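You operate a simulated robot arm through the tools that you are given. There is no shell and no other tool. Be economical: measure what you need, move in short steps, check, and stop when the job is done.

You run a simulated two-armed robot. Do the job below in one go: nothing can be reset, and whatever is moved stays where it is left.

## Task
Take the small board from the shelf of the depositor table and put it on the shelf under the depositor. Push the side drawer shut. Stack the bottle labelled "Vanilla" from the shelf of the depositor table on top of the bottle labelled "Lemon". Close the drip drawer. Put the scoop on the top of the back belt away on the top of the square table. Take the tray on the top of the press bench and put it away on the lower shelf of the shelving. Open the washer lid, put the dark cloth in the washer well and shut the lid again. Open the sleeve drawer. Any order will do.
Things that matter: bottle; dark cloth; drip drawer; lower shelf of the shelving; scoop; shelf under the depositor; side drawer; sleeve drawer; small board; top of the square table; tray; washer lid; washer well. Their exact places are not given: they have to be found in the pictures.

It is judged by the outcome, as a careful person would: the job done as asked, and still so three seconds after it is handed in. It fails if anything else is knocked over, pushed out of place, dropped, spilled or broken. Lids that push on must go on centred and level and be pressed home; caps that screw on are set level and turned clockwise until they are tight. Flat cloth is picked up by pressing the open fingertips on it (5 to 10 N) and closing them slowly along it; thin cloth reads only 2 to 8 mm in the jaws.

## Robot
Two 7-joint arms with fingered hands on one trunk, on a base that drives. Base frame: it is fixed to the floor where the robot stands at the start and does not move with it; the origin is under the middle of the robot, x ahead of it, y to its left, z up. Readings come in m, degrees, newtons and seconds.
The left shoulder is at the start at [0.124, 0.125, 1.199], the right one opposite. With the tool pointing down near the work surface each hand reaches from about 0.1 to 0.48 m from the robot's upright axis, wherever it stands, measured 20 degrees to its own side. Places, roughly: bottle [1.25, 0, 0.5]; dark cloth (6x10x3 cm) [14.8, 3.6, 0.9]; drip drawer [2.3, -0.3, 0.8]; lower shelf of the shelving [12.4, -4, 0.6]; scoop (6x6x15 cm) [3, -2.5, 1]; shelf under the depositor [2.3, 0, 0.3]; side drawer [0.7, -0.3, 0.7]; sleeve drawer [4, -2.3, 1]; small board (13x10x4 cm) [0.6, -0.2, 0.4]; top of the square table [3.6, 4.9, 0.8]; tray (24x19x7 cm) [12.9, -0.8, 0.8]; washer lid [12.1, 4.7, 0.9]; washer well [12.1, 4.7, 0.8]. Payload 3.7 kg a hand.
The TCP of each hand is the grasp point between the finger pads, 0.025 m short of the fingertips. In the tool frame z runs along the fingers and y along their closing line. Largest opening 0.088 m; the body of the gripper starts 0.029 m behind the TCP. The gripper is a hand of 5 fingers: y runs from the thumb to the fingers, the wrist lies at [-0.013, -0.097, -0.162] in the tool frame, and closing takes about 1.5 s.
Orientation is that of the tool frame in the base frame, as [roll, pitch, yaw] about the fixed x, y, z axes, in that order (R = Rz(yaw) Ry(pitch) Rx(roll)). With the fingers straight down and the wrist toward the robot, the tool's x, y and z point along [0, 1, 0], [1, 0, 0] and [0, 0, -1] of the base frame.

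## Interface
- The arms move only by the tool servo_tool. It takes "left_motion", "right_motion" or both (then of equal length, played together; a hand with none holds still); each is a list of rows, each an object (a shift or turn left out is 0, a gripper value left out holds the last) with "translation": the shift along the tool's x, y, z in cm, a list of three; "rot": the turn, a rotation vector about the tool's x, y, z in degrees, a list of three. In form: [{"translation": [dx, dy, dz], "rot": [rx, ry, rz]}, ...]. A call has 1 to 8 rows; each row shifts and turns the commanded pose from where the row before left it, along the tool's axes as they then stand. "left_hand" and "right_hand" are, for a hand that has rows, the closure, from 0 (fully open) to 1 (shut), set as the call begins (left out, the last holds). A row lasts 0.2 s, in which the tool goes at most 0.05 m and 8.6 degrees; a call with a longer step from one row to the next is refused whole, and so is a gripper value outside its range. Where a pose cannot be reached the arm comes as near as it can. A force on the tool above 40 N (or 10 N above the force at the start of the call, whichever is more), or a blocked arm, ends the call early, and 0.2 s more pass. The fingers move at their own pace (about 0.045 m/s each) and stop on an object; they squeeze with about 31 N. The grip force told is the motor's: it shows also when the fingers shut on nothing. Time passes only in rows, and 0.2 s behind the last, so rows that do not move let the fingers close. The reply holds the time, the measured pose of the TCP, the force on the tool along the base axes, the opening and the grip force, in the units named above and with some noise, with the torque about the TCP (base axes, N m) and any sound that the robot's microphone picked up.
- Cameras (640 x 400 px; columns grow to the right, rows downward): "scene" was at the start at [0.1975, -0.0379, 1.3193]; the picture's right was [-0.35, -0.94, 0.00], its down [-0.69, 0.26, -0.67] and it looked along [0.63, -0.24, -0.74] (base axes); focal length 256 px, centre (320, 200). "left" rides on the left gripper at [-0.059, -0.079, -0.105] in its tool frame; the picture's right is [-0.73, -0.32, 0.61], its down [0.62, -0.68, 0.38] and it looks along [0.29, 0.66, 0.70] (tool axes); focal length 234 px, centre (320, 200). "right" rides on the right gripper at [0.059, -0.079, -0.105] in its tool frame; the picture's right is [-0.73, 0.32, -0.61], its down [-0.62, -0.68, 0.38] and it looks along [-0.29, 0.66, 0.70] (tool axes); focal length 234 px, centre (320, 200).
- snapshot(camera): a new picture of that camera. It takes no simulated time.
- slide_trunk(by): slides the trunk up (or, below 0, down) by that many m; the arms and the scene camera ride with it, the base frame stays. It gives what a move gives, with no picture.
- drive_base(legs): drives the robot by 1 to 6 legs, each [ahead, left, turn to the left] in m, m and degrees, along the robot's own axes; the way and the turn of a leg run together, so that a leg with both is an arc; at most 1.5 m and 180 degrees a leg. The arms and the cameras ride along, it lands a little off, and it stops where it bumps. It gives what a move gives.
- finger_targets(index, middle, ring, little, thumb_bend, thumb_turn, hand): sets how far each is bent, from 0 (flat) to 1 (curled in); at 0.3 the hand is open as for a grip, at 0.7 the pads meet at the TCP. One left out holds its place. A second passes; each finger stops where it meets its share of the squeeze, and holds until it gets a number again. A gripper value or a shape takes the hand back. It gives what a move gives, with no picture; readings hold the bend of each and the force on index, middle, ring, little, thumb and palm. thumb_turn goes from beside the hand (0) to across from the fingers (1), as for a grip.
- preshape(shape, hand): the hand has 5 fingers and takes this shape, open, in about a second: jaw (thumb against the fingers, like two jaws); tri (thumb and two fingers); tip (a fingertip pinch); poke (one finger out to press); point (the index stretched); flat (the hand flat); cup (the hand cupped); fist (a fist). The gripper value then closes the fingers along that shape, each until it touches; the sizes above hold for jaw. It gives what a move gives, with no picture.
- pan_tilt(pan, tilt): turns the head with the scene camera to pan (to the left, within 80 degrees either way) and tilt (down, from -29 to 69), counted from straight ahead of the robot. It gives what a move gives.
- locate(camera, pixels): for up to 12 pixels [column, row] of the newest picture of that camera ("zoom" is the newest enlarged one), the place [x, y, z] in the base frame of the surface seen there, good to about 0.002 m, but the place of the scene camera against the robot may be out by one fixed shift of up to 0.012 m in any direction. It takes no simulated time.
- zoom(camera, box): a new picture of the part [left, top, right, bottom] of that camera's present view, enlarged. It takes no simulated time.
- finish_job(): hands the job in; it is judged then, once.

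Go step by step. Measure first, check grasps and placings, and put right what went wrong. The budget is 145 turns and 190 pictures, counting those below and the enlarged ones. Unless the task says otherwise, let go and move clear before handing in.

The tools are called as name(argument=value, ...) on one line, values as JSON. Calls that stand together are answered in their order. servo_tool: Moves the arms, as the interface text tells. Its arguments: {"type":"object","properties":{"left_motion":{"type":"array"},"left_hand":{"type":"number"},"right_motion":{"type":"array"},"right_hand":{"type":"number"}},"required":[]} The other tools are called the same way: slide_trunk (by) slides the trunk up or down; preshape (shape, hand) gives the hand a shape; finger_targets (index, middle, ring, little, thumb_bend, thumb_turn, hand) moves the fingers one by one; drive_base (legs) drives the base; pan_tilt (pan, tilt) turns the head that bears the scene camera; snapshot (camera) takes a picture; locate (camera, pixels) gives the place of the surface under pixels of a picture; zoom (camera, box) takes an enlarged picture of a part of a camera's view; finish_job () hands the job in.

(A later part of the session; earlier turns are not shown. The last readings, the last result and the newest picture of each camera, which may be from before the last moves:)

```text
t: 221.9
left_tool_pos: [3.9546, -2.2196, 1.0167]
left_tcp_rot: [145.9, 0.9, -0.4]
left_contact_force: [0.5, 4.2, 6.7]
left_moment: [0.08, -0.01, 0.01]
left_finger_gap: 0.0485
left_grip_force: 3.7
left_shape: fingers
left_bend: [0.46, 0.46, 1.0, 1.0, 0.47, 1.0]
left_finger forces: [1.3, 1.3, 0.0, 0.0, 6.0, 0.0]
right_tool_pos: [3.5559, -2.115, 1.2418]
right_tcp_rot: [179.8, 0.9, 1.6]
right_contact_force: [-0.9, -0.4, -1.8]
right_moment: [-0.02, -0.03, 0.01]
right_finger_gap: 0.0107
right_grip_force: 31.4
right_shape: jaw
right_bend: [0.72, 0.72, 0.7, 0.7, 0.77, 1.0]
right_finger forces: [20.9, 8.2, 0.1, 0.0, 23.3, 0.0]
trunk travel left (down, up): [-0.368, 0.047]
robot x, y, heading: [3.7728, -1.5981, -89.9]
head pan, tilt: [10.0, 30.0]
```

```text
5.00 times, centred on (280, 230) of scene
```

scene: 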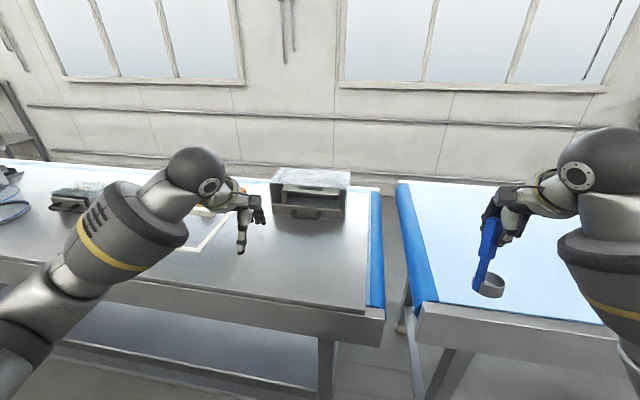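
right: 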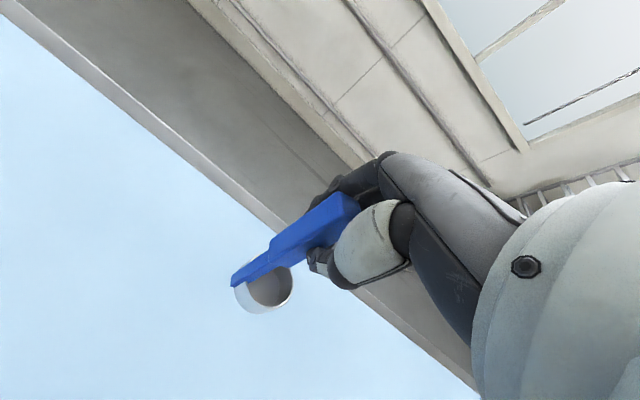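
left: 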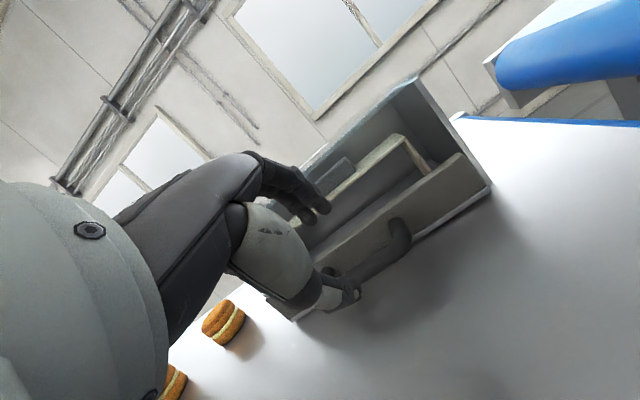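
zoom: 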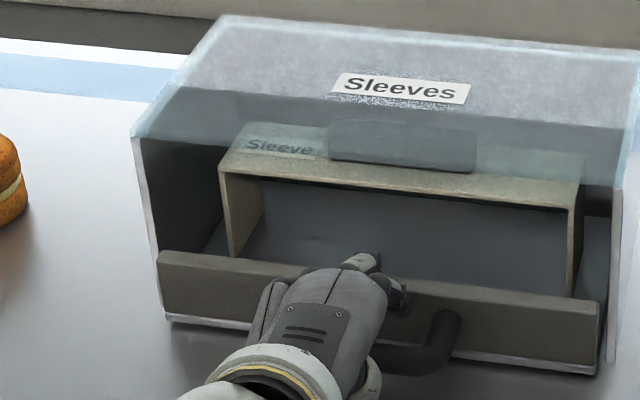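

The fingers are between bar and face with the thumb in front. I close them on the bar.

finger_targets(hand="left", index=0.8, middle=0.8, thumb_bend=0.75)

servo_tool(left_motion=[{"translation": [0, -0.8, -0.6]}, {"translation": [0, -0.8, -0.6]}, {"translation": [0, -0.8, -0.6]}, {"translation": [0, -0.8, -0.6]}, {"translation": [0, -0.8, -0.6]}, {"translation": [0, -0.8, -0.6]}])

zoom(camera="scene", box=[200, 170, 360, 290])

```text
t: 222.9
left_tool_pos: [3.9549, -2.2225, 1.0123]
left_tcp_rot: [146.6, 0.8, -0.2]
left_contact_force: [-0.9, 1.2, -18.1]
left_moment: [0.03, 0.06, -0.02]
left_finger_gap: 0.0002
left_grip_force: 16.3
left_shape: fingers
left_bend: [0.78, 0.77, 1.0, 1.0, 0.68, 1.0]
left_finger forces: [9.6, 8.5, 0.0, 0.0, 15.3, 0.0]
right_tool_pos: [3.5565, -2.1185, 1.241]
right_tcp_rot: [-179.9, 1.0, 1.6]
right_contact_force: [-0.3, -1.0, -1.1]
right_moment: [-0.02, -0.02, 0.0]
right_finger_gap: 0.0106
right_grip_force: 31.1
right_shape: jaw
right_bend: [0.72, 0.72, 0.7, 0.7, 0.77, 1.0]
right_finger forces: [20.9, 8.2, 0.0, 0.1, 23.3, 0.1]
trunk travel left (down, up): [-0.368, 0.047]
robot x, y, heading: [3.7734, -1.6009, -89.6]
head pan, tilt: [10.0, 30.0]
```

```text
t: 224.3
left_tool_pos: [3.9568, -2.1626, 1.0156]
left_tcp_rot: [146.3, 0.9, -0.3]
left_contact_force: [-1.6, -1.1, -23.7]
left_moment: [-0.16, -0.01, -0.02]
left_finger_gap: 0.0046
left_grip_force: 15.4
left_shape: fingers
left_bend: [0.78, 0.77, 1.0, 1.0, 0.63, 1.0]
left_finger forces: [6.9, 5.8, 0.1, 0.0, 18.1, 0.0]
right_tool_pos: [3.5569, -2.1177, 1.2408]
right_tcp_rot: [-179.9, 1.0, 1.6]
right_contact_force: [0.2, 0.2, -0.9]
right_moment: [0.02, 0.01, 0.01]
right_finger_gap: 0.0105
right_grip_force: 31.7
right_shape: jaw
right_bend: [0.72, 0.72, 0.7, 0.7, 0.77, 1.0]
right_finger forces: [21.0, 8.1, 0.0, 0.1, 23.4, 0.0]
trunk travel left (down, up): [-0.368, 0.047]
robot x, y, heading: [3.7697, -1.6001, -89.9]
head pan, tilt: [10.0, 30.0]
```

```text
3.33 times, centred on (280, 230) of scene
```

zoom: 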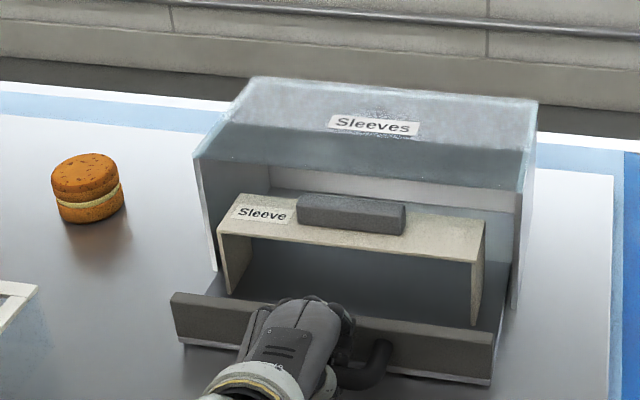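

The drawer is sliding out. I continue, easing the lift a little.

servo_tool(left_motion=[{"translation": [0, -1.0, -0.3]}, {"translation": [0, -0.9, -0.5]}, {"translation": [0, -0.85, -0.55]}, {"translation": [0, -0.85, -0.55]}, {"translation": [0, -0.85, -0.55]}, {"translation": [0, -0.85, -0.55]}, {}])

zoom(camera="scene", box=[200, 170, 360, 290])

locate(camera="zoom", pixels=[[200, 160], [525, 190], [440, 380], [200, 310]])

```text
t: 225.9
left_tool_pos: [3.9557, -2.1012, 1.0131]
left_tcp_rot: [146.2, 0.9, -0.2]
left_contact_force: [-1.1, 0.4, -6.9]
left_moment: [0.0, 0.0, -0.06]
left_finger_gap: 0.003
left_grip_force: 14.8
left_shape: fingers
left_bend: [0.78, 0.78, 1.0, 1.0, 0.65, 1.0]
left_finger forces: [8.0, 7.6, 0.0, 0.1, 15.0, 0.0]
right_tool_pos: [3.5555, -2.1162, 1.2416]
right_tcp_rot: [-180.0, 1.0, 1.7]
right_contact_force: [-0.2, -0.6, -1.1]
right_moment: [0.0, -0.04, -0.04]
right_finger_gap: 0.0106
right_grip_force: 31.1
right_shape: jaw
right_bend: [0.72, 0.72, 0.7, 0.7, 0.77, 1.0]
right_finger forces: [20.9, 8.2, 0.0, 0.1, 23.4, 0.0]
trunk travel left (down, up): [-0.368, 0.047]
robot x, y, heading: [3.7687, -1.5999, -89.8]
head pan, tilt: [10.0, 30.0]
```

```text
3.33 times, centred on (280, 230) of scene
```

zoom: 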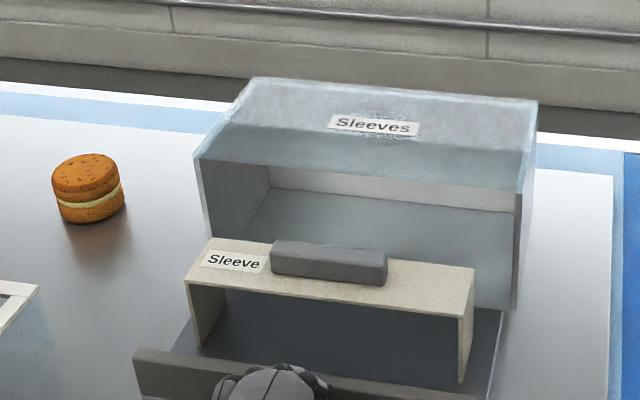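

```text
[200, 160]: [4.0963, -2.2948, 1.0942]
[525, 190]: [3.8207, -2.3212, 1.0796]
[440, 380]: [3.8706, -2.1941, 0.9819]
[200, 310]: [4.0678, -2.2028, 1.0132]
```

About 12 cm open with the box in place. I pull a little further to feel for the stop.

servo_tool(left_motion=[{"translation": [0, -0.83, -0.55]}, {"translation": [0, -0.83, -0.55]}, {"translation": [0, -0.83, -0.55]}, {"translation": [0, -0.83, -0.55]}, {}])

zoom(camera="scene", box=[200, 170, 360, 290])

locate(camera="zoom", pixels=[[200, 160], [525, 190], [450, 390], [260, 370], [340, 350], [300, 160]])

```text
t: 227.1
left_tool_pos: [3.9562, -2.0605, 1.0131]
left_tcp_rot: [146.1, 0.8, -0.3]
left_contact_force: [-0.9, -0.4, -6.0]
left_moment: [-0.03, -0.03, -0.02]
left_finger_gap: 0.0025
left_grip_force: 14.7
left_shape: fingers
left_bend: [0.78, 0.78, 1.0, 1.0, 0.66, 1.0]
left_finger forces: [7.5, 7.5, 0.1, 0.1, 15.2, 0.1]
right_tool_pos: [3.5566, -2.1172, 1.2415]
right_tcp_rot: [180.0, 0.9, 1.6]
right_contact_force: [-0.8, 0.3, -2.3]
right_moment: [-0.01, 0.0, 0.01]
right_finger_gap: 0.0108
right_grip_force: 31.2
right_shape: jaw
right_bend: [0.72, 0.72, 0.7, 0.7, 0.77, 1.0]
right_finger forces: [20.9, 8.2, 0.0, 0.1, 23.5, 0.0]
trunk travel left (down, up): [-0.368, 0.047]
robot x, y, heading: [3.7706, -1.5984, -89.8]
head pan, tilt: [10.0, 30.0]
```

```text
3.33 times, centred on (280, 230) of scene
```

zoom: 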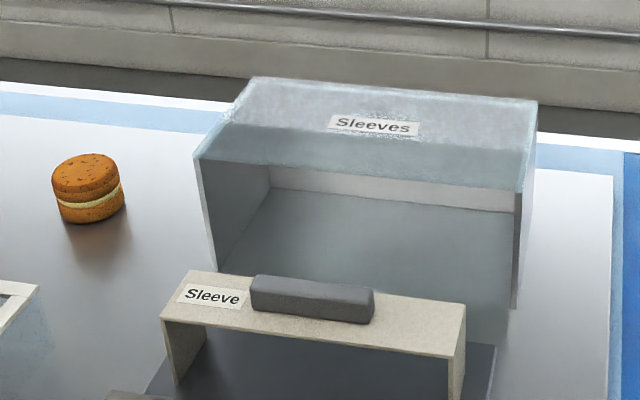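

```text
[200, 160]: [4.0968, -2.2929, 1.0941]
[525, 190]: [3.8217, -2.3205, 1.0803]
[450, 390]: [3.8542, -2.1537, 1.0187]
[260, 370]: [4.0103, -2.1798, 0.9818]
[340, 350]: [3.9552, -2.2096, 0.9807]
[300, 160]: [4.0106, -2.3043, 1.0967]
```

It is 16 cm out; I try 2 cm more to see whether it stops.

servo_tool(left_motion=[{"translation": [0, -0.5, -0.33]}, {"translation": [0, -0.5, -0.33]}, {"translation": [0, -0.5, -0.33]}, {"translation": [0, -0.4, -0.27]}, {}])

snapshot(camera="scene")

locate(camera="scene", pixels=[[300, 257], [260, 218], [357, 225]])

```text
t: 228.3
left_tool_pos: [3.9568, -2.0406, 1.0122]
left_tcp_rot: [146.2, 0.8, -0.2]
left_contact_force: [-1.2, -25.4, -8.4]
left_moment: [-0.24, -0.02, -0.06]
left_finger_gap: 0.0008
left_grip_force: 16.5
left_shape: fingers
left_bend: [0.78, 0.77, 1.0, 1.0, 0.67, 1.0]
left_finger forces: [12.1, 11.8, 0.0, 0.0, 9.0, 0.1]
right_tool_pos: [3.5566, -2.1201, 1.239]
right_tcp_rot: [-179.8, 0.9, 1.6]
right_contact_force: [0.2, 0.1, -1.9]
right_moment: [-0.02, -0.04, -0.01]
right_finger_gap: 0.0106
right_grip_force: 30.9
right_shape: jaw
right_bend: [0.72, 0.72, 0.7, 0.7, 0.77, 1.0]
right_finger forces: [20.9, 8.3, 0.0, 0.0, 23.3, 0.0]
trunk travel left (down, up): [-0.368, 0.047]
robot x, y, heading: [3.7702, -1.5984, -90.1]
head pan, tilt: [10.0, 30.0]
```

```text
108 pictures are left
```

scene: 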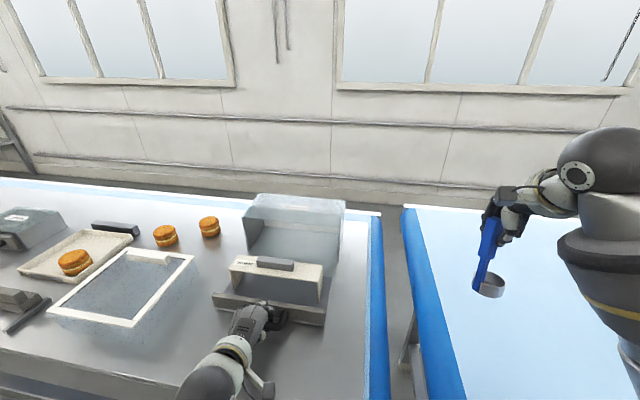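

```text
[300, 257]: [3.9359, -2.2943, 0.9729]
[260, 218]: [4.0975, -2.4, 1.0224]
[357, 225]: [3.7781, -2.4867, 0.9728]
```

It met its stop (25 N): fully open. I relax, open the fingers, and withdraw along them.

servo_tool(left_motion=[{"translation": [0, 0.3, 0.2]}, {}])

finger_targets(hand="left", index=0.45, middle=0.45, thumb_bend=0.45)

servo_tool(left_motion=[{"translation": [0, 0, -2]}, {"translation": [0, 0, -3]}, {"translation": [0, 0, -4]}, {"translation": [0, 0, -4]}, {"translation": [0, 0, -4]}])

zoom(camera="scene", box=[180, 170, 400, 350])

```text
t: 228.9
left_tool_pos: [3.957, -2.0451, 1.0118]
left_tcp_rot: [146.3, 0.8, -0.2]
left_contact_force: [-0.4, -13.8, -8.4]
left_moment: [-0.17, 0.01, -0.02]
left_finger_gap: 0.0008
left_grip_force: 15.1
left_shape: fingers
left_bend: [0.78, 0.77, 1.0, 1.0, 0.67, 1.0]
left_finger forces: [9.3, 9.2, 0.0, 0.1, 11.2, 0.0]
right_tool_pos: [3.5562, -2.1176, 1.2417]
right_tcp_rot: [-180.0, 1.0, 1.7]
right_contact_force: [-0.1, -0.1, -1.4]
right_moment: [0.01, -0.04, 0.0]
right_finger_gap: 0.0104
right_grip_force: 31.3
right_shape: jaw
right_bend: [0.72, 0.72, 0.7, 0.7, 0.77, 1.0]
right_finger forces: [20.8, 8.2, 0.0, 0.0, 23.4, 0.0]
trunk travel left (down, up): [-0.368, 0.047]
robot x, y, heading: [3.7704, -1.6024, -89.9]
head pan, tilt: [10.0, 30.0]
```

```text
t: 229.9
left_tool_pos: [3.9553, -2.0419, 1.0148]
left_tcp_rot: [145.8, 0.8, -0.2]
left_contact_force: [1.4, 5.6, 16.7]
left_moment: [0.37, 0.04, -0.01]
left_finger_gap: 0.0463
left_grip_force: 7.9
left_shape: fingers
left_bend: [0.45, 0.45, 1.0, 1.0, 0.5, 1.0]
left_finger forces: [0.0, 0.1, 0.0, 0.1, 16.1, 0.1]
right_tool_pos: [3.5563, -2.1153, 1.243]
right_tcp_rot: [179.9, 1.0, 1.6]
right_contact_force: [0.1, -0.9, -1.1]
right_moment: [-0.01, 0.02, -0.01]
right_finger_gap: 0.0103
right_grip_force: 30.7
right_shape: jaw
right_bend: [0.72, 0.72, 0.7, 0.7, 0.77, 1.0]
right_finger forces: [21.0, 8.2, 0.0, 0.0, 23.4, 0.0]
trunk travel left (down, up): [-0.368, 0.047]
robot x, y, heading: [3.7687, -1.6006, -89.9]
head pan, tilt: [10.0, 30.0]
```

```text
t: 231.1
left_tool_pos: [3.9608, -2.0016, 1.09]
left_tcp_rot: [146.1, 0.7, -0.2]
left_contact_force: [-0.1, 0.2, 0.0]
left_moment: [0.02, 0.01, -0.02]
left_finger_gap: 0.0522
left_grip_force: 0.1
left_shape: fingers
left_bend: [0.45, 0.45, 1.0, 1.0, 0.45, 0.99]
left_finger forces: [0.0, 0.1, 0.1, 0.1, 0.1, 0.1]
left hand out of reach, approached as far as the arm can: row 3, 4, 5
right_tool_pos: [3.5566, -2.1156, 1.2414]
right_tcp_rot: [-179.9, 1.0, 1.5]
right_contact_force: [0.2, 0.7, -1.7]
right_moment: [0.01, 0.0, 0.04]
right_finger_gap: 0.0105
right_grip_force: 30.6
right_shape: jaw
right_bend: [0.72, 0.72, 0.7, 0.7, 0.77, 1.0]
right_finger forces: [21.0, 8.2, 0.0, 0.1, 23.4, 0.1]
trunk travel left (down, up): [-0.368, 0.047]
robot x, y, heading: [3.7678, -1.5991, -89.6]
head pan, tilt: [10.0, 30.0]
```

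```text
2.22 times, centred on (290, 260) of scene
```

zoom: 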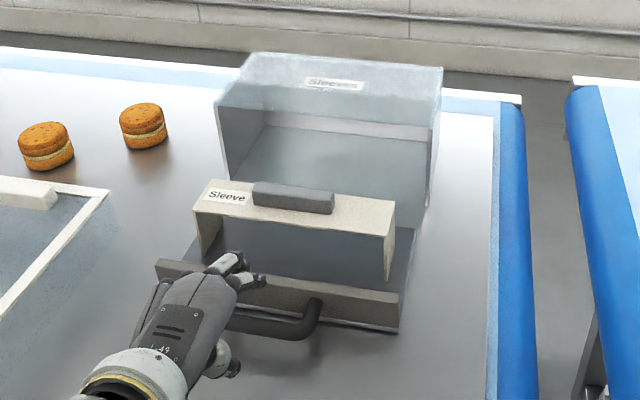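

The drawer stays open. Next I go round the table's left end, keeping the heading, to reach the bottles from the far side.

drive_base(legs=[[-0.4, 0, 0], [0, -1.3, 0], [0, -1.3, 0], [0, -1.3, 0]])

drive_base(legs=[[-1.1, 0, 0], [-1.1, 0, 0], [0, 1.2, 0]])

pan_tilt(pan=0, tilt=35)

snapshot(camera="scene")

```text
t: 267.2
left_tool_pos: [0.0576, -1.5899, 1.0905]
left_tcp_rot: [146.2, 0.8, -1.5]
left_contact_force: [0.2, -0.2, -0.1]
left_moment: [0.03, 0.03, -0.02]
left_finger_gap: 0.0519
left_grip_force: 0.0
left_shape: fingers
left_bend: [0.45, 0.45, 1.0, 1.0, 0.45, 0.99]
left_finger forces: [0.0, 0.1, 0.0, 0.0, 0.0, 0.0]
right_tool_pos: [-0.3482, -1.6975, 1.2423]
right_tcp_rot: [180.0, 1.0, 0.4]
right_contact_force: [-0.9, 0.0, -2.2]
right_moment: [-0.01, -0.02, 0.01]
right_finger_gap: 0.0107
right_grip_force: 31.0
right_shape: jaw
right_bend: [0.72, 0.72, 0.7, 0.7, 0.77, 1.0]
right_finger forces: [20.9, 8.2, 0.0, 0.0, 23.4, 0.0]
trunk travel left (down, up): [-0.368, 0.047]
robot x, y, heading: [-0.1245, -1.1857, -90.8]
head pan, tilt: [10.0, 30.0]
```

```text
t: 288.5
left_tool_pos: [1.3055, 0.5883, 1.0905]
left_tcp_rot: [146.2, 0.9, -1.5]
left_contact_force: [-0.6, 0.2, -0.1]
left_moment: [-0.01, -0.02, -0.02]
left_finger_gap: 0.0519
left_grip_force: 0.1
left_shape: fingers
left_bend: [0.45, 0.45, 1.0, 1.0, 0.45, 0.99]
left_finger forces: [0.0, 0.0, 0.1, 0.0, 0.1, 0.0]
right_tool_pos: [0.8989, 0.4825, 1.2411]
right_tcp_rot: [180.0, 1.0, 0.2]
right_contact_force: [-0.5, -0.7, -1.5]
right_moment: [-0.01, -0.01, 0.01]
right_finger_gap: 0.0104
right_grip_force: 31.4
right_shape: jaw
right_bend: [0.72, 0.72, 0.7, 0.7, 0.77, 1.0]
right_finger forces: [20.9, 8.2, 0.0, 0.0, 23.3, 0.0]
trunk travel left (down, up): [-0.368, 0.047]
robot x, y, heading: [1.1265, 0.9912, -91.0]
head pan, tilt: [10.0, 30.0]
```

```text
t: 289.2
left_tool_pos: [1.306, 0.5876, 1.0898]
left_tcp_rot: [146.1, 0.8, -1.7]
left_contact_force: [0.0, 0.5, 0.0]
left_moment: [-0.01, 0.02, 0.01]
left_finger_gap: 0.052
left_grip_force: 0.1
left_shape: fingers
left_bend: [0.45, 0.45, 1.0, 1.0, 0.45, 0.99]
left_finger forces: [0.0, 0.0, 0.0, 0.0, 0.0, 0.1]
right_tool_pos: [0.8988, 0.4831, 1.242]
right_tcp_rot: [-180.0, 1.0, 0.3]
right_contact_force: [0.5, 0.3, -1.6]
right_moment: [0.01, -0.03, 0.03]
right_finger_gap: 0.0107
right_grip_force: 31.1
right_shape: jaw
right_bend: [0.72, 0.72, 0.7, 0.7, 0.77, 1.0]
right_finger forces: [21.0, 8.2, 0.0, 0.0, 23.4, 0.0]
trunk travel left (down, up): [-0.368, 0.047]
robot x, y, heading: [1.1262, 0.9912, -91.4]
head pan, tilt: [0.0, 35.0]
```

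```text
106 pictures are left
```

scene: 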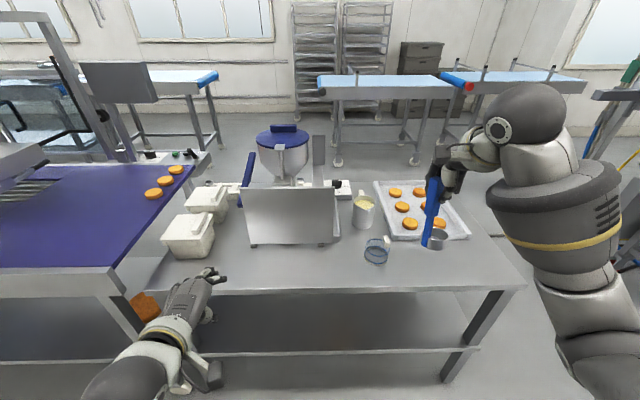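

I'll drop the scoop off first so both hands are free for the bottles. I turn toward the square table's direction and look.

drive_base(legs=[[-0.2, 0, 0], [0, 0, 146]])

pan_tilt(pan=0, tilt=15)

snapshot(camera="scene")

```text
t: 296.9
left_tool_pos: [1.2043, 1.6285, 1.0911]
left_tcp_rot: [146.1, 0.8, 144.4]
left_contact_force: [-0.2, 0.7, 1.0]
left_moment: [-0.05, 0.0, -0.05]
left_finger_gap: 0.0517
left_grip_force: 0.0
left_shape: fingers
left_bend: [0.45, 0.45, 1.0, 1.0, 0.45, 0.99]
left_finger forces: [0.0, 0.1, 0.1, 0.0, 0.0, 0.0]
right_tool_pos: [1.6017, 1.4889, 1.2413]
right_tcp_rot: [179.9, 1.0, 146.3]
right_contact_force: [0.3, -0.5, -1.2]
right_moment: [0.03, -0.02, -0.03]
right_finger_gap: 0.0106
right_grip_force: 30.7
right_shape: jaw
right_bend: [0.72, 0.72, 0.7, 0.7, 0.77, 1.0]
right_finger forces: [20.7, 8.0, 0.0, 0.1, 22.9, 0.1]
trunk travel left (down, up): [-0.368, 0.047]
robot x, y, heading: [1.1282, 1.1915, 54.8]
head pan, tilt: [0.0, 35.0]
```

```text
t: 297.7
left_tool_pos: [1.2049, 1.6286, 1.0889]
left_tcp_rot: [146.1, 0.8, 144.4]
left_contact_force: [0.0, 0.6, 0.2]
left_moment: [0.01, 0.01, 0.03]
left_finger_gap: 0.0523
left_grip_force: 0.1
left_shape: fingers
left_bend: [0.45, 0.45, 1.0, 1.0, 0.45, 0.99]
left_finger forces: [0.0, 0.0, 0.0, 0.1, 0.1, 0.0]
right_tool_pos: [1.6003, 1.4884, 1.241]
right_tcp_rot: [-179.9, 1.0, 146.3]
right_contact_force: [-0.4, 0.4, -1.6]
right_moment: [0.01, 0.02, 0.02]
right_finger_gap: 0.0105
right_grip_force: 31.3
right_shape: jaw
right_bend: [0.72, 0.72, 0.7, 0.7, 0.77, 1.0]
right_finger forces: [20.6, 7.9, 0.1, 0.1, 22.8, 0.0]
trunk travel left (down, up): [-0.368, 0.047]
robot x, y, heading: [1.1261, 1.1895, 54.9]
head pan, tilt: [0.0, 15.0]
```

```text
105 pictures are left
```

scene: 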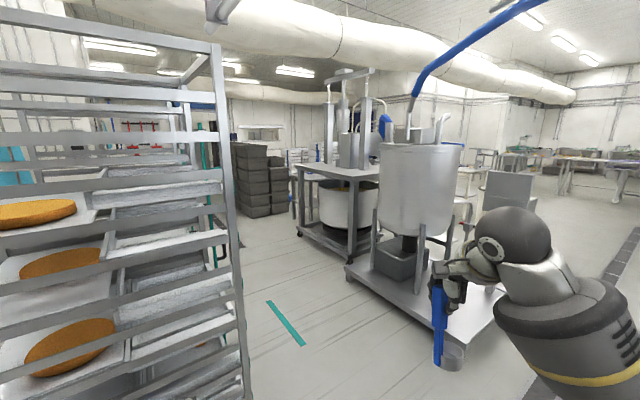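

The rack is at left (230,300) and the tank skid at right (420,290). I measure them and the gaps toward the square table.

locate(camera="scene", pixels=[[243, 385], [438, 330], [350, 268], [500, 300], [325, 255], [300, 225], [365, 262], [245, 215], [470, 175], [460, 190], [295, 205], [240, 250]])

zoom(camera="scene", box=[220, 100, 560, 300])

pan_tilt(pan=-45, tilt=15)

snapshot(camera="scene")

```text
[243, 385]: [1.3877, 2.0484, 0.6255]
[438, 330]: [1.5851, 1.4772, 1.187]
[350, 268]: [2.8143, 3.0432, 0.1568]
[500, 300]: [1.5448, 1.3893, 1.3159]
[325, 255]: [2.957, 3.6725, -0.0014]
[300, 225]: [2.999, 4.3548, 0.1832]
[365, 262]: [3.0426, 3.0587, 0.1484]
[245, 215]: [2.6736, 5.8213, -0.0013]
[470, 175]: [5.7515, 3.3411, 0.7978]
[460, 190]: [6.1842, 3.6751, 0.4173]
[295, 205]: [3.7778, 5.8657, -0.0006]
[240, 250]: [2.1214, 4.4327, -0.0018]
```

```text
1.88 times, centred on (390, 200) of scene
```

zoom: 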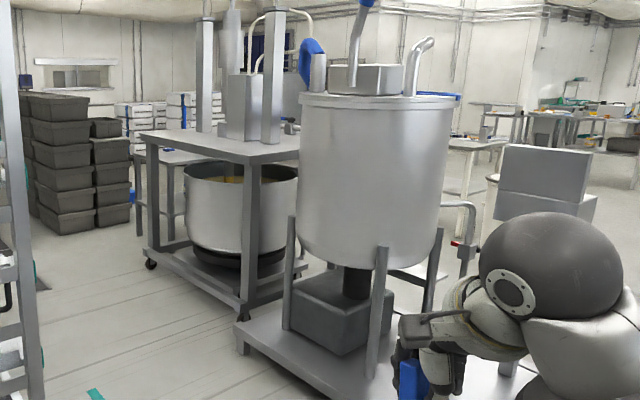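

```text
t: 298.8
left_tool_pos: [1.2039, 1.6273, 1.0905]
left_tcp_rot: [146.1, 0.8, 144.5]
left_contact_force: [-0.9, -0.7, 1.0]
left_moment: [-0.02, 0.01, 0.0]
left_finger_gap: 0.0522
left_grip_force: 0.1
left_shape: fingers
left_bend: [0.45, 0.45, 1.0, 1.0, 0.45, 0.99]
left_finger forces: [0.0, 0.0, 0.1, 0.0, 0.0, 0.0]
right_tool_pos: [1.6015, 1.4889, 1.2417]
right_tcp_rot: [179.9, 1.0, 146.3]
right_contact_force: [-0.1, -0.2, -2.2]
right_moment: [0.01, -0.01, -0.04]
right_finger_gap: 0.01
right_grip_force: 31.1
right_shape: jaw
right_bend: [0.72, 0.72, 0.7, 0.7, 0.77, 1.0]
right_finger forces: [20.7, 8.1, 0.0, 0.0, 22.9, 0.0]
trunk travel left (down, up): [-0.368, 0.047]
robot x, y, heading: [1.1297, 1.1878, 54.8]
head pan, tilt: [-45.0, 15.0]
```

```text
103 pictures are left
```

scene: 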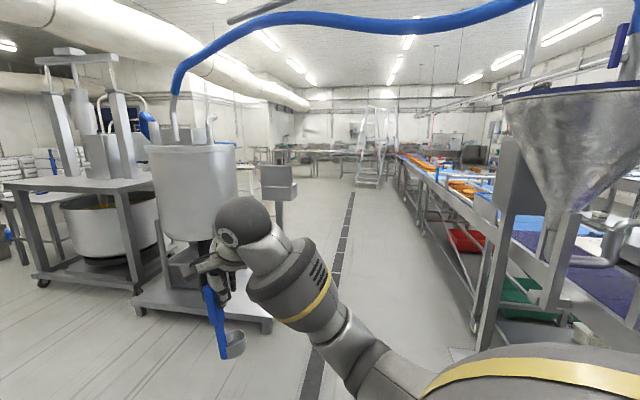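

A table with a blue-topped item shows behind the mixer at (35,193). I measure it.

zoom(camera="scene", box=[0, 130, 200, 300])

locate(camera="scene", pixels=[[35, 196], [10, 200], [55, 192], [15, 265], [45, 280], [130, 290], [140, 310], [260, 325], [60, 185], [80, 183], [10, 183], [48, 205]])

```text
2.35 times, centred on (100, 215) of scene
```

zoom: 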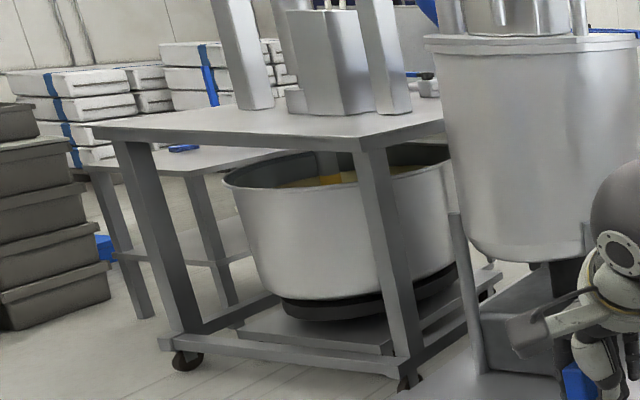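

```text
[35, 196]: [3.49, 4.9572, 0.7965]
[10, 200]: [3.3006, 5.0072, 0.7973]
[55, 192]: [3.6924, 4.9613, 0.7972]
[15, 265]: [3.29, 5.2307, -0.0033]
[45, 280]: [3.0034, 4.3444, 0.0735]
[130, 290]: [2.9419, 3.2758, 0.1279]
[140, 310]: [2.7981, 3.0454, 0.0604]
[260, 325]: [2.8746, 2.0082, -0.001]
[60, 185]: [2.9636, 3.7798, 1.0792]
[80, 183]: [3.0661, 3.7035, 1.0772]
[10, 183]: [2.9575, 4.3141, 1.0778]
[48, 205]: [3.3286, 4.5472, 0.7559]
```

The square table's top is z 0.797 around (3.3–3.9, 4.6–5.3). I go right first, then up the gap between rack and skid, and turn to face its left side.

drive_base(legs=[[0.518, -0.735, 0], [0, 0, 35.2], [1.25, 0, 0], [1.25, 0, 0], [1.2, 0, 0], [0, 0, -90]])

pan_tilt(pan=0, tilt=25)

snapshot(camera="scene")

locate(camera="scene", pixels=[[320, 250], [250, 260], [400, 260], [320, 220], [250, 220], [400, 220], [320, 280], [200, 240], [450, 240], [320, 310]])

```text
t: 328.5
left_tool_pos: [2.4361, 5.0601, 1.0902]
left_tcp_rot: [146.0, 0.9, 89.7]
left_contact_force: [0.3, -0.2, -0.2]
left_moment: [0.02, 0.03, 0.0]
left_finger_gap: 0.0522
left_grip_force: 0.0
left_shape: fingers
left_bend: [0.45, 0.45, 1.0, 1.0, 0.45, 0.99]
left_finger forces: [0.1, 0.0, 0.0, 0.0, 0.0, 0.0]
right_tool_pos: [2.5523, 4.6562, 1.2414]
right_tcp_rot: [180.0, 1.0, 91.9]
right_contact_force: [0.7, -0.4, -0.8]
right_moment: [-0.01, 0.01, -0.03]
right_finger_gap: 0.0104
right_grip_force: 30.7
right_shape: jaw
right_bend: [0.72, 0.72, 0.7, 0.7, 0.77, 1.0]
right_finger forces: [20.5, 7.9, 0.1, 0.0, 22.4, 0.0]
trunk travel left (down, up): [-0.368, 0.047]
robot x, y, heading: [2.0374, 4.8706, 0.2]
head pan, tilt: [-45.0, 15.0]
```

```text
t: 329.6
left_tool_pos: [2.4364, 5.0608, 1.0899]
left_tcp_rot: [146.1, 0.9, 89.8]
left_contact_force: [0.2, 0.5, 0.4]
left_moment: [-0.03, 0.01, -0.01]
left_finger_gap: 0.0522
left_grip_force: 0.1
left_shape: fingers
left_bend: [0.45, 0.45, 1.0, 1.0, 0.45, 0.99]
left_finger forces: [0.1, 0.0, 0.0, 0.1, 0.0, 0.0]
right_tool_pos: [2.5531, 4.6561, 1.2409]
right_tcp_rot: [180.0, 1.0, 91.8]
right_contact_force: [0.0, 0.0, -1.2]
right_moment: [0.05, -0.02, -0.04]
right_finger_gap: 0.0102
right_grip_force: 31.1
right_shape: jaw
right_bend: [0.72, 0.72, 0.7, 0.7, 0.77, 1.0]
right_finger forces: [20.4, 7.8, 0.0, 0.0, 22.6, 0.1]
trunk travel left (down, up): [-0.368, 0.047]
robot x, y, heading: [2.0383, 4.8691, 0.2]
head pan, tilt: [0.0, 25.0]
```

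```text
101 pictures are left
```

scene: 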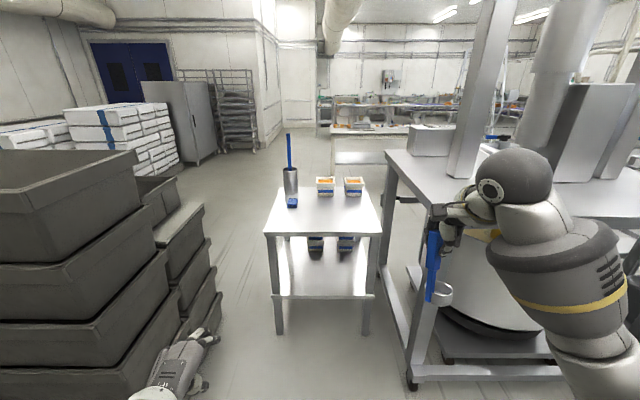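

```text
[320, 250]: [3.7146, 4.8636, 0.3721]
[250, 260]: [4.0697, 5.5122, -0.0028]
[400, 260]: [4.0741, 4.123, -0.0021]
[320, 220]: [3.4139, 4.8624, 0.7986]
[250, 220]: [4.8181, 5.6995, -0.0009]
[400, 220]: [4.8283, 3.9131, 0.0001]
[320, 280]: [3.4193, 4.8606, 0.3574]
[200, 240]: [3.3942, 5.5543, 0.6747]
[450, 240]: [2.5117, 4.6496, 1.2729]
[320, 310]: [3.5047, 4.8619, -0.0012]
```

The square table's near part at (320,215) is free. I check the crates' edge and then drive in.

locate(camera="scene", pixels=[[205, 310], [213, 275], [195, 330], [150, 200], [180, 380], [388, 300], [410, 370], [550, 300]])

drive_base(legs=[[0.3, 0, 0]])

snapshot(camera="scene")

```text
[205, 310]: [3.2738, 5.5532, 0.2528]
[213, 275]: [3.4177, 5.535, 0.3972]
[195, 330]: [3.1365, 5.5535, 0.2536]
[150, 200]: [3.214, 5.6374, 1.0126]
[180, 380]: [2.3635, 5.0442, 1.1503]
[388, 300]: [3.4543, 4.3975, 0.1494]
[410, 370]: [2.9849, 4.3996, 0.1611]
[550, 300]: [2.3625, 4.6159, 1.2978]
```

```text
t: 331.7
left_tool_pos: [2.7385, 5.0604, 1.0906]
left_tcp_rot: [146.1, 0.9, 89.6]
left_contact_force: [-0.7, 0.2, -0.8]
left_moment: [0.01, -0.01, 0.0]
left_finger_gap: 0.0518
left_grip_force: 0.1
left_shape: fingers
left_bend: [0.45, 0.45, 1.0, 1.0, 0.45, 0.99]
left_finger forces: [0.1, 0.0, 0.0, 0.1, 0.0, 0.0]
right_tool_pos: [2.8541, 4.6576, 1.24]
right_tcp_rot: [-180.0, 1.0, 91.6]
right_contact_force: [0.2, 0.1, -0.7]
right_moment: [0.03, 0.04, 0.03]
right_finger_gap: 0.0102
right_grip_force: 31.4
right_shape: jaw
right_bend: [0.72, 0.72, 0.7, 0.7, 0.77, 1.0]
right_finger forces: [20.6, 7.9, 0.1, 0.0, 22.6, 0.1]
trunk travel left (down, up): [-0.368, 0.047]
robot x, y, heading: [2.3364, 4.8714, 0.0]
head pan, tilt: [0.0, 25.0]
```

```text
100 pictures are left
```

scene: 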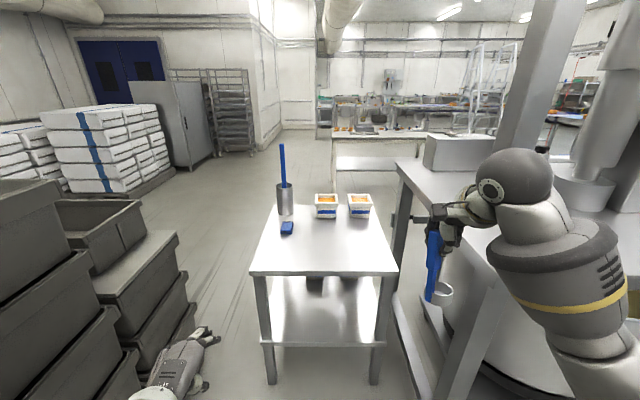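

Crates and mixer frame are clear of the way. I move in, extend the right hand over the free spot, and lower.

drive_base(legs=[[0.35, 0.1, 0]])

servo_tool(right_motion=[{"translation": [1.5, 3.5, 3]}, {"translation": [1.5, 3.5, 3]}, {"translation": [1.5, 3.5, 3]}, {"translation": [1.5, 3.5, 3]}, {"translation": [1.5, 3.5, 3]}, {"translation": [1, 2.5, 3]}, {"translation": [0, 0, 3]}, {}])

snapshot(camera="right")

snapshot(camera="scene")

```text
t: 334.1
left_tool_pos: [3.0911, 5.1615, 1.0911]
left_tcp_rot: [146.1, 0.9, 89.6]
left_contact_force: [-0.2, 0.0, -1.1]
left_moment: [-0.01, -0.04, 0.01]
left_finger_gap: 0.0524
left_grip_force: 0.2
left_shape: fingers
left_bend: [0.45, 0.45, 1.0, 1.0, 0.45, 0.99]
left_finger forces: [0.1, 0.1, 0.0, 0.0, 0.1, 0.1]
right_tool_pos: [3.2069, 4.7583, 1.241]
right_tcp_rot: [-180.0, 1.0, 91.7]
right_contact_force: [-0.5, 0.2, -1.7]
right_moment: [-0.02, 0.02, -0.02]
right_finger_gap: 0.0104
right_grip_force: 31.1
right_shape: jaw
right_bend: [0.72, 0.72, 0.7, 0.7, 0.77, 1.0]
right_finger forces: [20.5, 7.9, 0.0, 0.0, 22.6, 0.0]
trunk travel left (down, up): [-0.368, 0.047]
robot x, y, heading: [2.6892, 4.9709, 0.2]
head pan, tilt: [0.0, 25.0]
```

```text
t: 335.9
left_tool_pos: [3.091, 5.1627, 1.0902]
left_tcp_rot: [146.1, 1.0, 89.7]
left_contact_force: [1.5, 0.4, 0.7]
left_moment: [0.03, 0.02, -0.04]
left_finger_gap: 0.0522
left_grip_force: 0.0
left_shape: fingers
left_bend: [0.45, 0.45, 1.0, 1.0, 0.45, 0.99]
left_finger forces: [0.0, 0.1, 0.0, 0.2, 0.0, 0.0]
right_tool_pos: [3.4034, 4.8461, 1.0291]
right_tcp_rot: [180.0, 1.1, 91.7]
right_contact_force: [0.1, 0.9, -1.3]
right_moment: [0.02, 0.02, 0.0]
right_finger_gap: 0.0101
right_grip_force: 30.8
right_shape: jaw
right_bend: [0.72, 0.72, 0.7, 0.7, 0.77, 1.0]
right_finger forces: [20.7, 7.5, 0.1, 0.0, 22.7, 0.0]
trunk travel left (down, up): [-0.368, 0.047]
robot x, y, heading: [2.6932, 4.9723, 0.3]
head pan, tilt: [0.0, 25.0]
```

```text
99 pictures are left
```

right: 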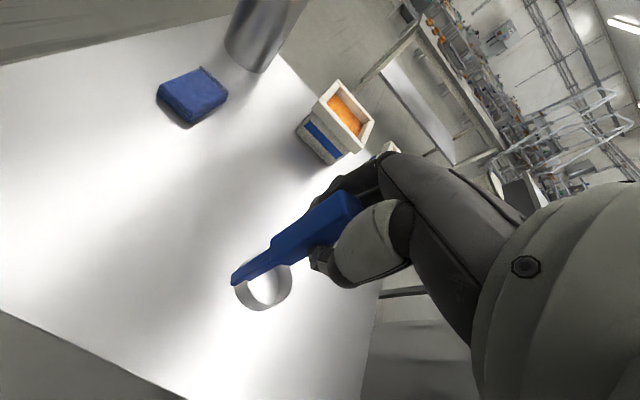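

```text
98 pictures are left
```

scene: 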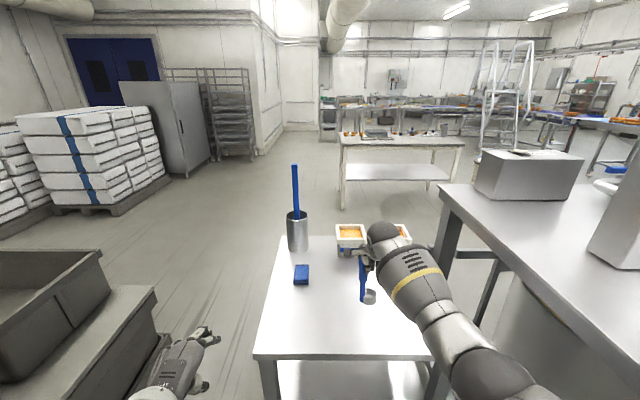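

The spot is clear, but I pull 5 cm away from the small boxes before lowering.

servo_tool(right_motion=[{"translation": [1, -2.5, 0]}, {"translation": [1, -2.5, 0]}, {"translation": [0, 0, 3]}, {"translation": [0, 0, 3]}, {"translation": [0, 0, 2.2]}, {"translation": [0, 0, 0.8]}, {"translation": [0, 0, 0.6]}, {}])

zoom(camera="scene", box=[260, 180, 480, 340])

snapshot(camera="right")

```text
t: 337.6
left_tool_pos: [3.09, 5.161, 1.0907]
left_tcp_rot: [146.1, 1.0, 89.6]
left_contact_force: [0.1, 0.2, -0.3]
left_moment: [0.0, -0.01, -0.01]
left_finger_gap: 0.0519
left_grip_force: 0.0
left_shape: fingers
left_bend: [0.45, 0.45, 1.0, 1.0, 0.45, 0.99]
left_finger forces: [0.0, 0.0, 0.1, 0.1, 0.1, 0.0]
right_tool_pos: [3.3528, 4.8627, 0.932]
right_tcp_rot: [180.0, 1.0, 91.7]
right_contact_force: [0.2, 0.1, -1.3]
right_moment: [0.01, 0.0, 0.01]
right_finger_gap: 0.0101
right_grip_force: 30.5
right_shape: jaw
right_bend: [0.72, 0.72, 0.7, 0.7, 0.77, 1.0]
right_finger forces: [20.6, 7.4, 0.0, 0.0, 22.5, 0.0]
trunk travel left (down, up): [-0.368, 0.047]
robot x, y, heading: [2.6901, 4.9723, 0.2]
head pan, tilt: [0.0, 25.0]
```

```text
2.50 times, centred on (370, 260) of scene
```

zoom: 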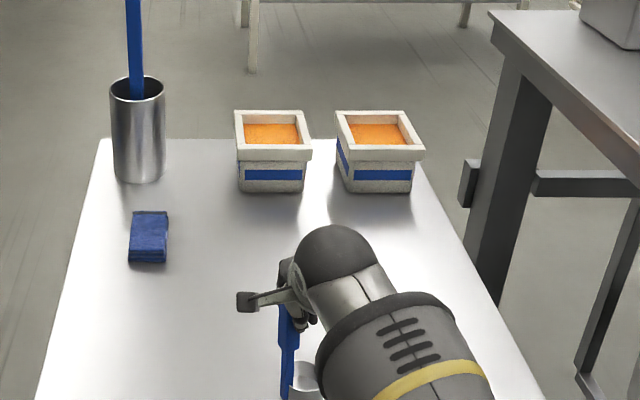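

```text
96 pictures are left
```

right: 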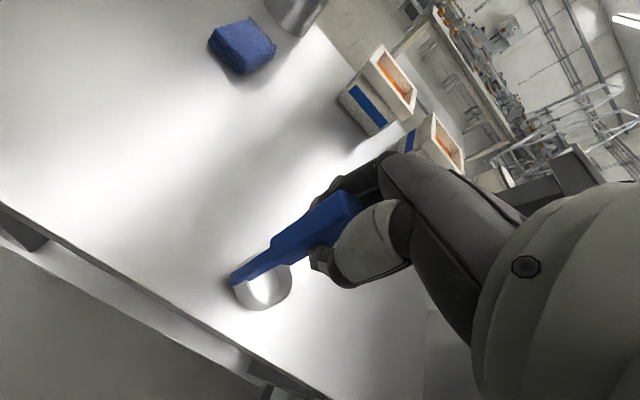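

No contact is felt yet; I lower in 3 mm steps.

servo_tool(right_motion=[{"translation": [0, 0, 0.3]}, {"translation": [0, 0, 0.2]}, {}])

servo_tool(right_motion=[{"translation": [0, 0, 0.3]}, {"translation": [0, 0, 0.2]}, {}])

```text
t: 338.4
left_tool_pos: [3.0889, 5.1623, 1.0915]
left_tcp_rot: [146.0, 0.9, 89.9]
left_contact_force: [0.4, -0.3, -0.4]
left_moment: [0.02, -0.01, 0.02]
left_finger_gap: 0.0521
left_grip_force: 0.1
left_shape: fingers
left_bend: [0.45, 0.45, 1.0, 1.0, 0.45, 0.99]
left_finger forces: [0.0, 0.0, 0.0, 0.0, 0.1, 0.1]
right_tool_pos: [3.3536, 4.8638, 0.9306]
right_tcp_rot: [179.8, 0.9, 91.7]
right_contact_force: [-1.0, 1.7, 10.0]
right_moment: [-0.01, -0.04, -0.01]
right_finger_gap: 0.0103
right_grip_force: 31.1
right_shape: jaw
right_bend: [0.72, 0.72, 0.7, 0.7, 0.77, 1.0]
right_finger forces: [21.2, 7.9, 0.0, 0.0, 25.6, 0.0]
trunk travel left (down, up): [-0.368, 0.047]
robot x, y, heading: [2.6915, 4.9708, 0.3]
head pan, tilt: [0.0, 25.0]
```

```text
t: 339.2
left_tool_pos: [3.0875, 5.1627, 1.0916]
left_tcp_rot: [145.9, 0.9, 89.8]
left_contact_force: [0.5, 0.7, 0.3]
left_moment: [0.02, -0.02, -0.02]
left_finger_gap: 0.052
left_grip_force: 0.0
left_shape: fingers
left_bend: [0.45, 0.45, 1.0, 1.0, 0.45, 0.99]
left_finger forces: [0.1, 0.0, 0.0, 0.1, 0.0, 0.0]
right_tool_pos: [3.3528, 4.8638, 0.9294]
right_tcp_rot: [179.3, 1.0, 91.8]
right_contact_force: [-3.7, 3.8, 29.3]
right_moment: [-0.09, -0.1, -0.05]
right_finger_gap: 0.0115
right_grip_force: 31.1
right_shape: jaw
right_bend: [0.73, 0.72, 0.7, 0.7, 0.77, 1.0]
right_finger forces: [24.1, 8.9, 0.1, 0.0, 31.9, 0.1]
trunk travel left (down, up): [-0.368, 0.047]
robot x, y, heading: [2.6942, 4.973, 0.3]
head pan, tilt: [0.0, 25.0]
```

It rests on the table (29 N pressed). I ease up 3 mm, open, and rise clear.

servo_tool(right_motion=[{"translation": [0, 0, -0.4]}, {}])

servo_tool(right_motion=[{}, {}, {}, {}, {}, {}], right_hand=0.3)

servo_tool(right_motion=[{"translation": [0, 0, -2]}, {"translation": [0, 0, -4]}, {"translation": [0, 0, -4]}, {"translation": [0, 0, -4]}, {"translation": [0, 0, -4]}])

snapshot(camera="right")

```text
t: 339.9
left_tool_pos: [3.0882, 5.1617, 1.0913]
left_tcp_rot: [146.0, 0.8, 89.9]
left_contact_force: [0.2, 0.0, -0.2]
left_moment: [0.0, -0.01, 0.01]
left_finger_gap: 0.0522
left_grip_force: 0.1
left_shape: fingers
left_bend: [0.45, 0.45, 1.0, 1.0, 0.45, 0.99]
left_finger forces: [0.0, 0.0, 0.1, 0.0, 0.1, 0.0]
right_tool_pos: [3.3514, 4.8619, 0.93]
right_tcp_rot: [179.8, 1.1, 91.7]
right_contact_force: [-3.6, 2.0, 20.2]
right_moment: [0.0, -0.21, 0.02]
right_finger_gap: 0.0111
right_grip_force: 31.5
right_shape: jaw
right_bend: [0.73, 0.72, 0.7, 0.7, 0.77, 1.0]
right_finger forces: [23.2, 8.0, 0.1, 0.0, 29.1, 0.0]
trunk travel left (down, up): [-0.368, 0.047]
robot x, y, heading: [2.6927, 4.9726, 0.2]
head pan, tilt: [0.0, 25.0]
```

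```text
t: 341.2
left_tool_pos: [3.0897, 5.1622, 1.0907]
left_tcp_rot: [146.1, 0.9, 89.7]
left_contact_force: [0.2, 0.5, 0.6]
left_moment: [-0.01, 0.03, -0.03]
left_finger_gap: 0.052
left_grip_force: 0.1
left_shape: fingers
left_bend: [0.45, 0.45, 1.0, 1.0, 0.45, 0.99]
left_finger forces: [0.0, 0.1, 0.0, 0.0, 0.0, 0.1]
right_tool_pos: [3.3522, 4.8616, 0.9274]
right_tcp_rot: [-180.0, 1.0, 91.7]
right_contact_force: [0.4, -0.6, -0.3]
right_moment: [-0.02, -0.01, 0.01]
right_finger_gap: 0.0611
right_grip_force: 0.0
right_shape: jaw
right_bend: [0.28, 0.37, 0.34, 0.35, 0.58, 0.99]
right_finger forces: [0.0, 0.1, 0.0, 0.0, 0.1, 0.1]
trunk travel left (down, up): [-0.368, 0.047]
robot x, y, heading: [2.6924, 4.9725, 0.0]
head pan, tilt: [0.0, 25.0]
```

```text
t: 342.4
left_tool_pos: [3.0918, 5.163, 1.0911]
left_tcp_rot: [146.1, 0.9, 89.6]
left_contact_force: [0.0, 0.3, 0.2]
left_moment: [0.02, -0.02, -0.01]
left_finger_gap: 0.0522
left_grip_force: 0.1
left_shape: fingers
left_bend: [0.45, 0.45, 1.0, 1.0, 0.45, 0.99]
left_finger forces: [0.0, 0.1, 0.1, 0.0, 0.0, 0.1]
right_tool_pos: [3.3527, 4.864, 1.1075]
right_tcp_rot: [179.9, 1.0, 91.7]
right_contact_force: [0.4, 0.1, -0.4]
right_moment: [0.02, 0.01, 0.01]
right_finger_gap: 0.0615
right_grip_force: 0.0
right_shape: jaw
right_bend: [0.27, 0.37, 0.34, 0.35, 0.58, 0.99]
right_finger forces: [0.0, 0.0, 0.1, 0.1, 0.0, 0.0]
trunk travel left (down, up): [-0.368, 0.047]
robot x, y, heading: [2.69, 4.9699, 0.2]
head pan, tilt: [0.0, 25.0]
```

```text
95 pictures are left
```

right: 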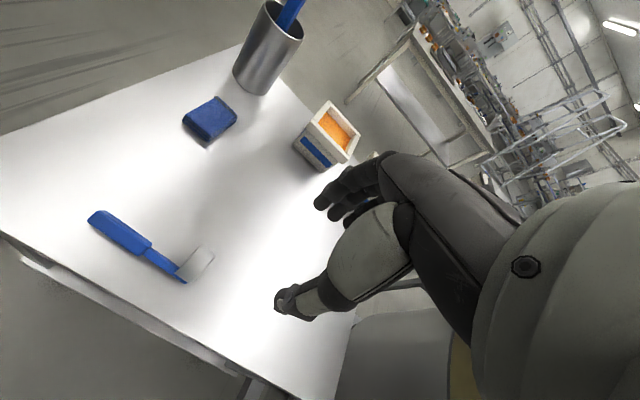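

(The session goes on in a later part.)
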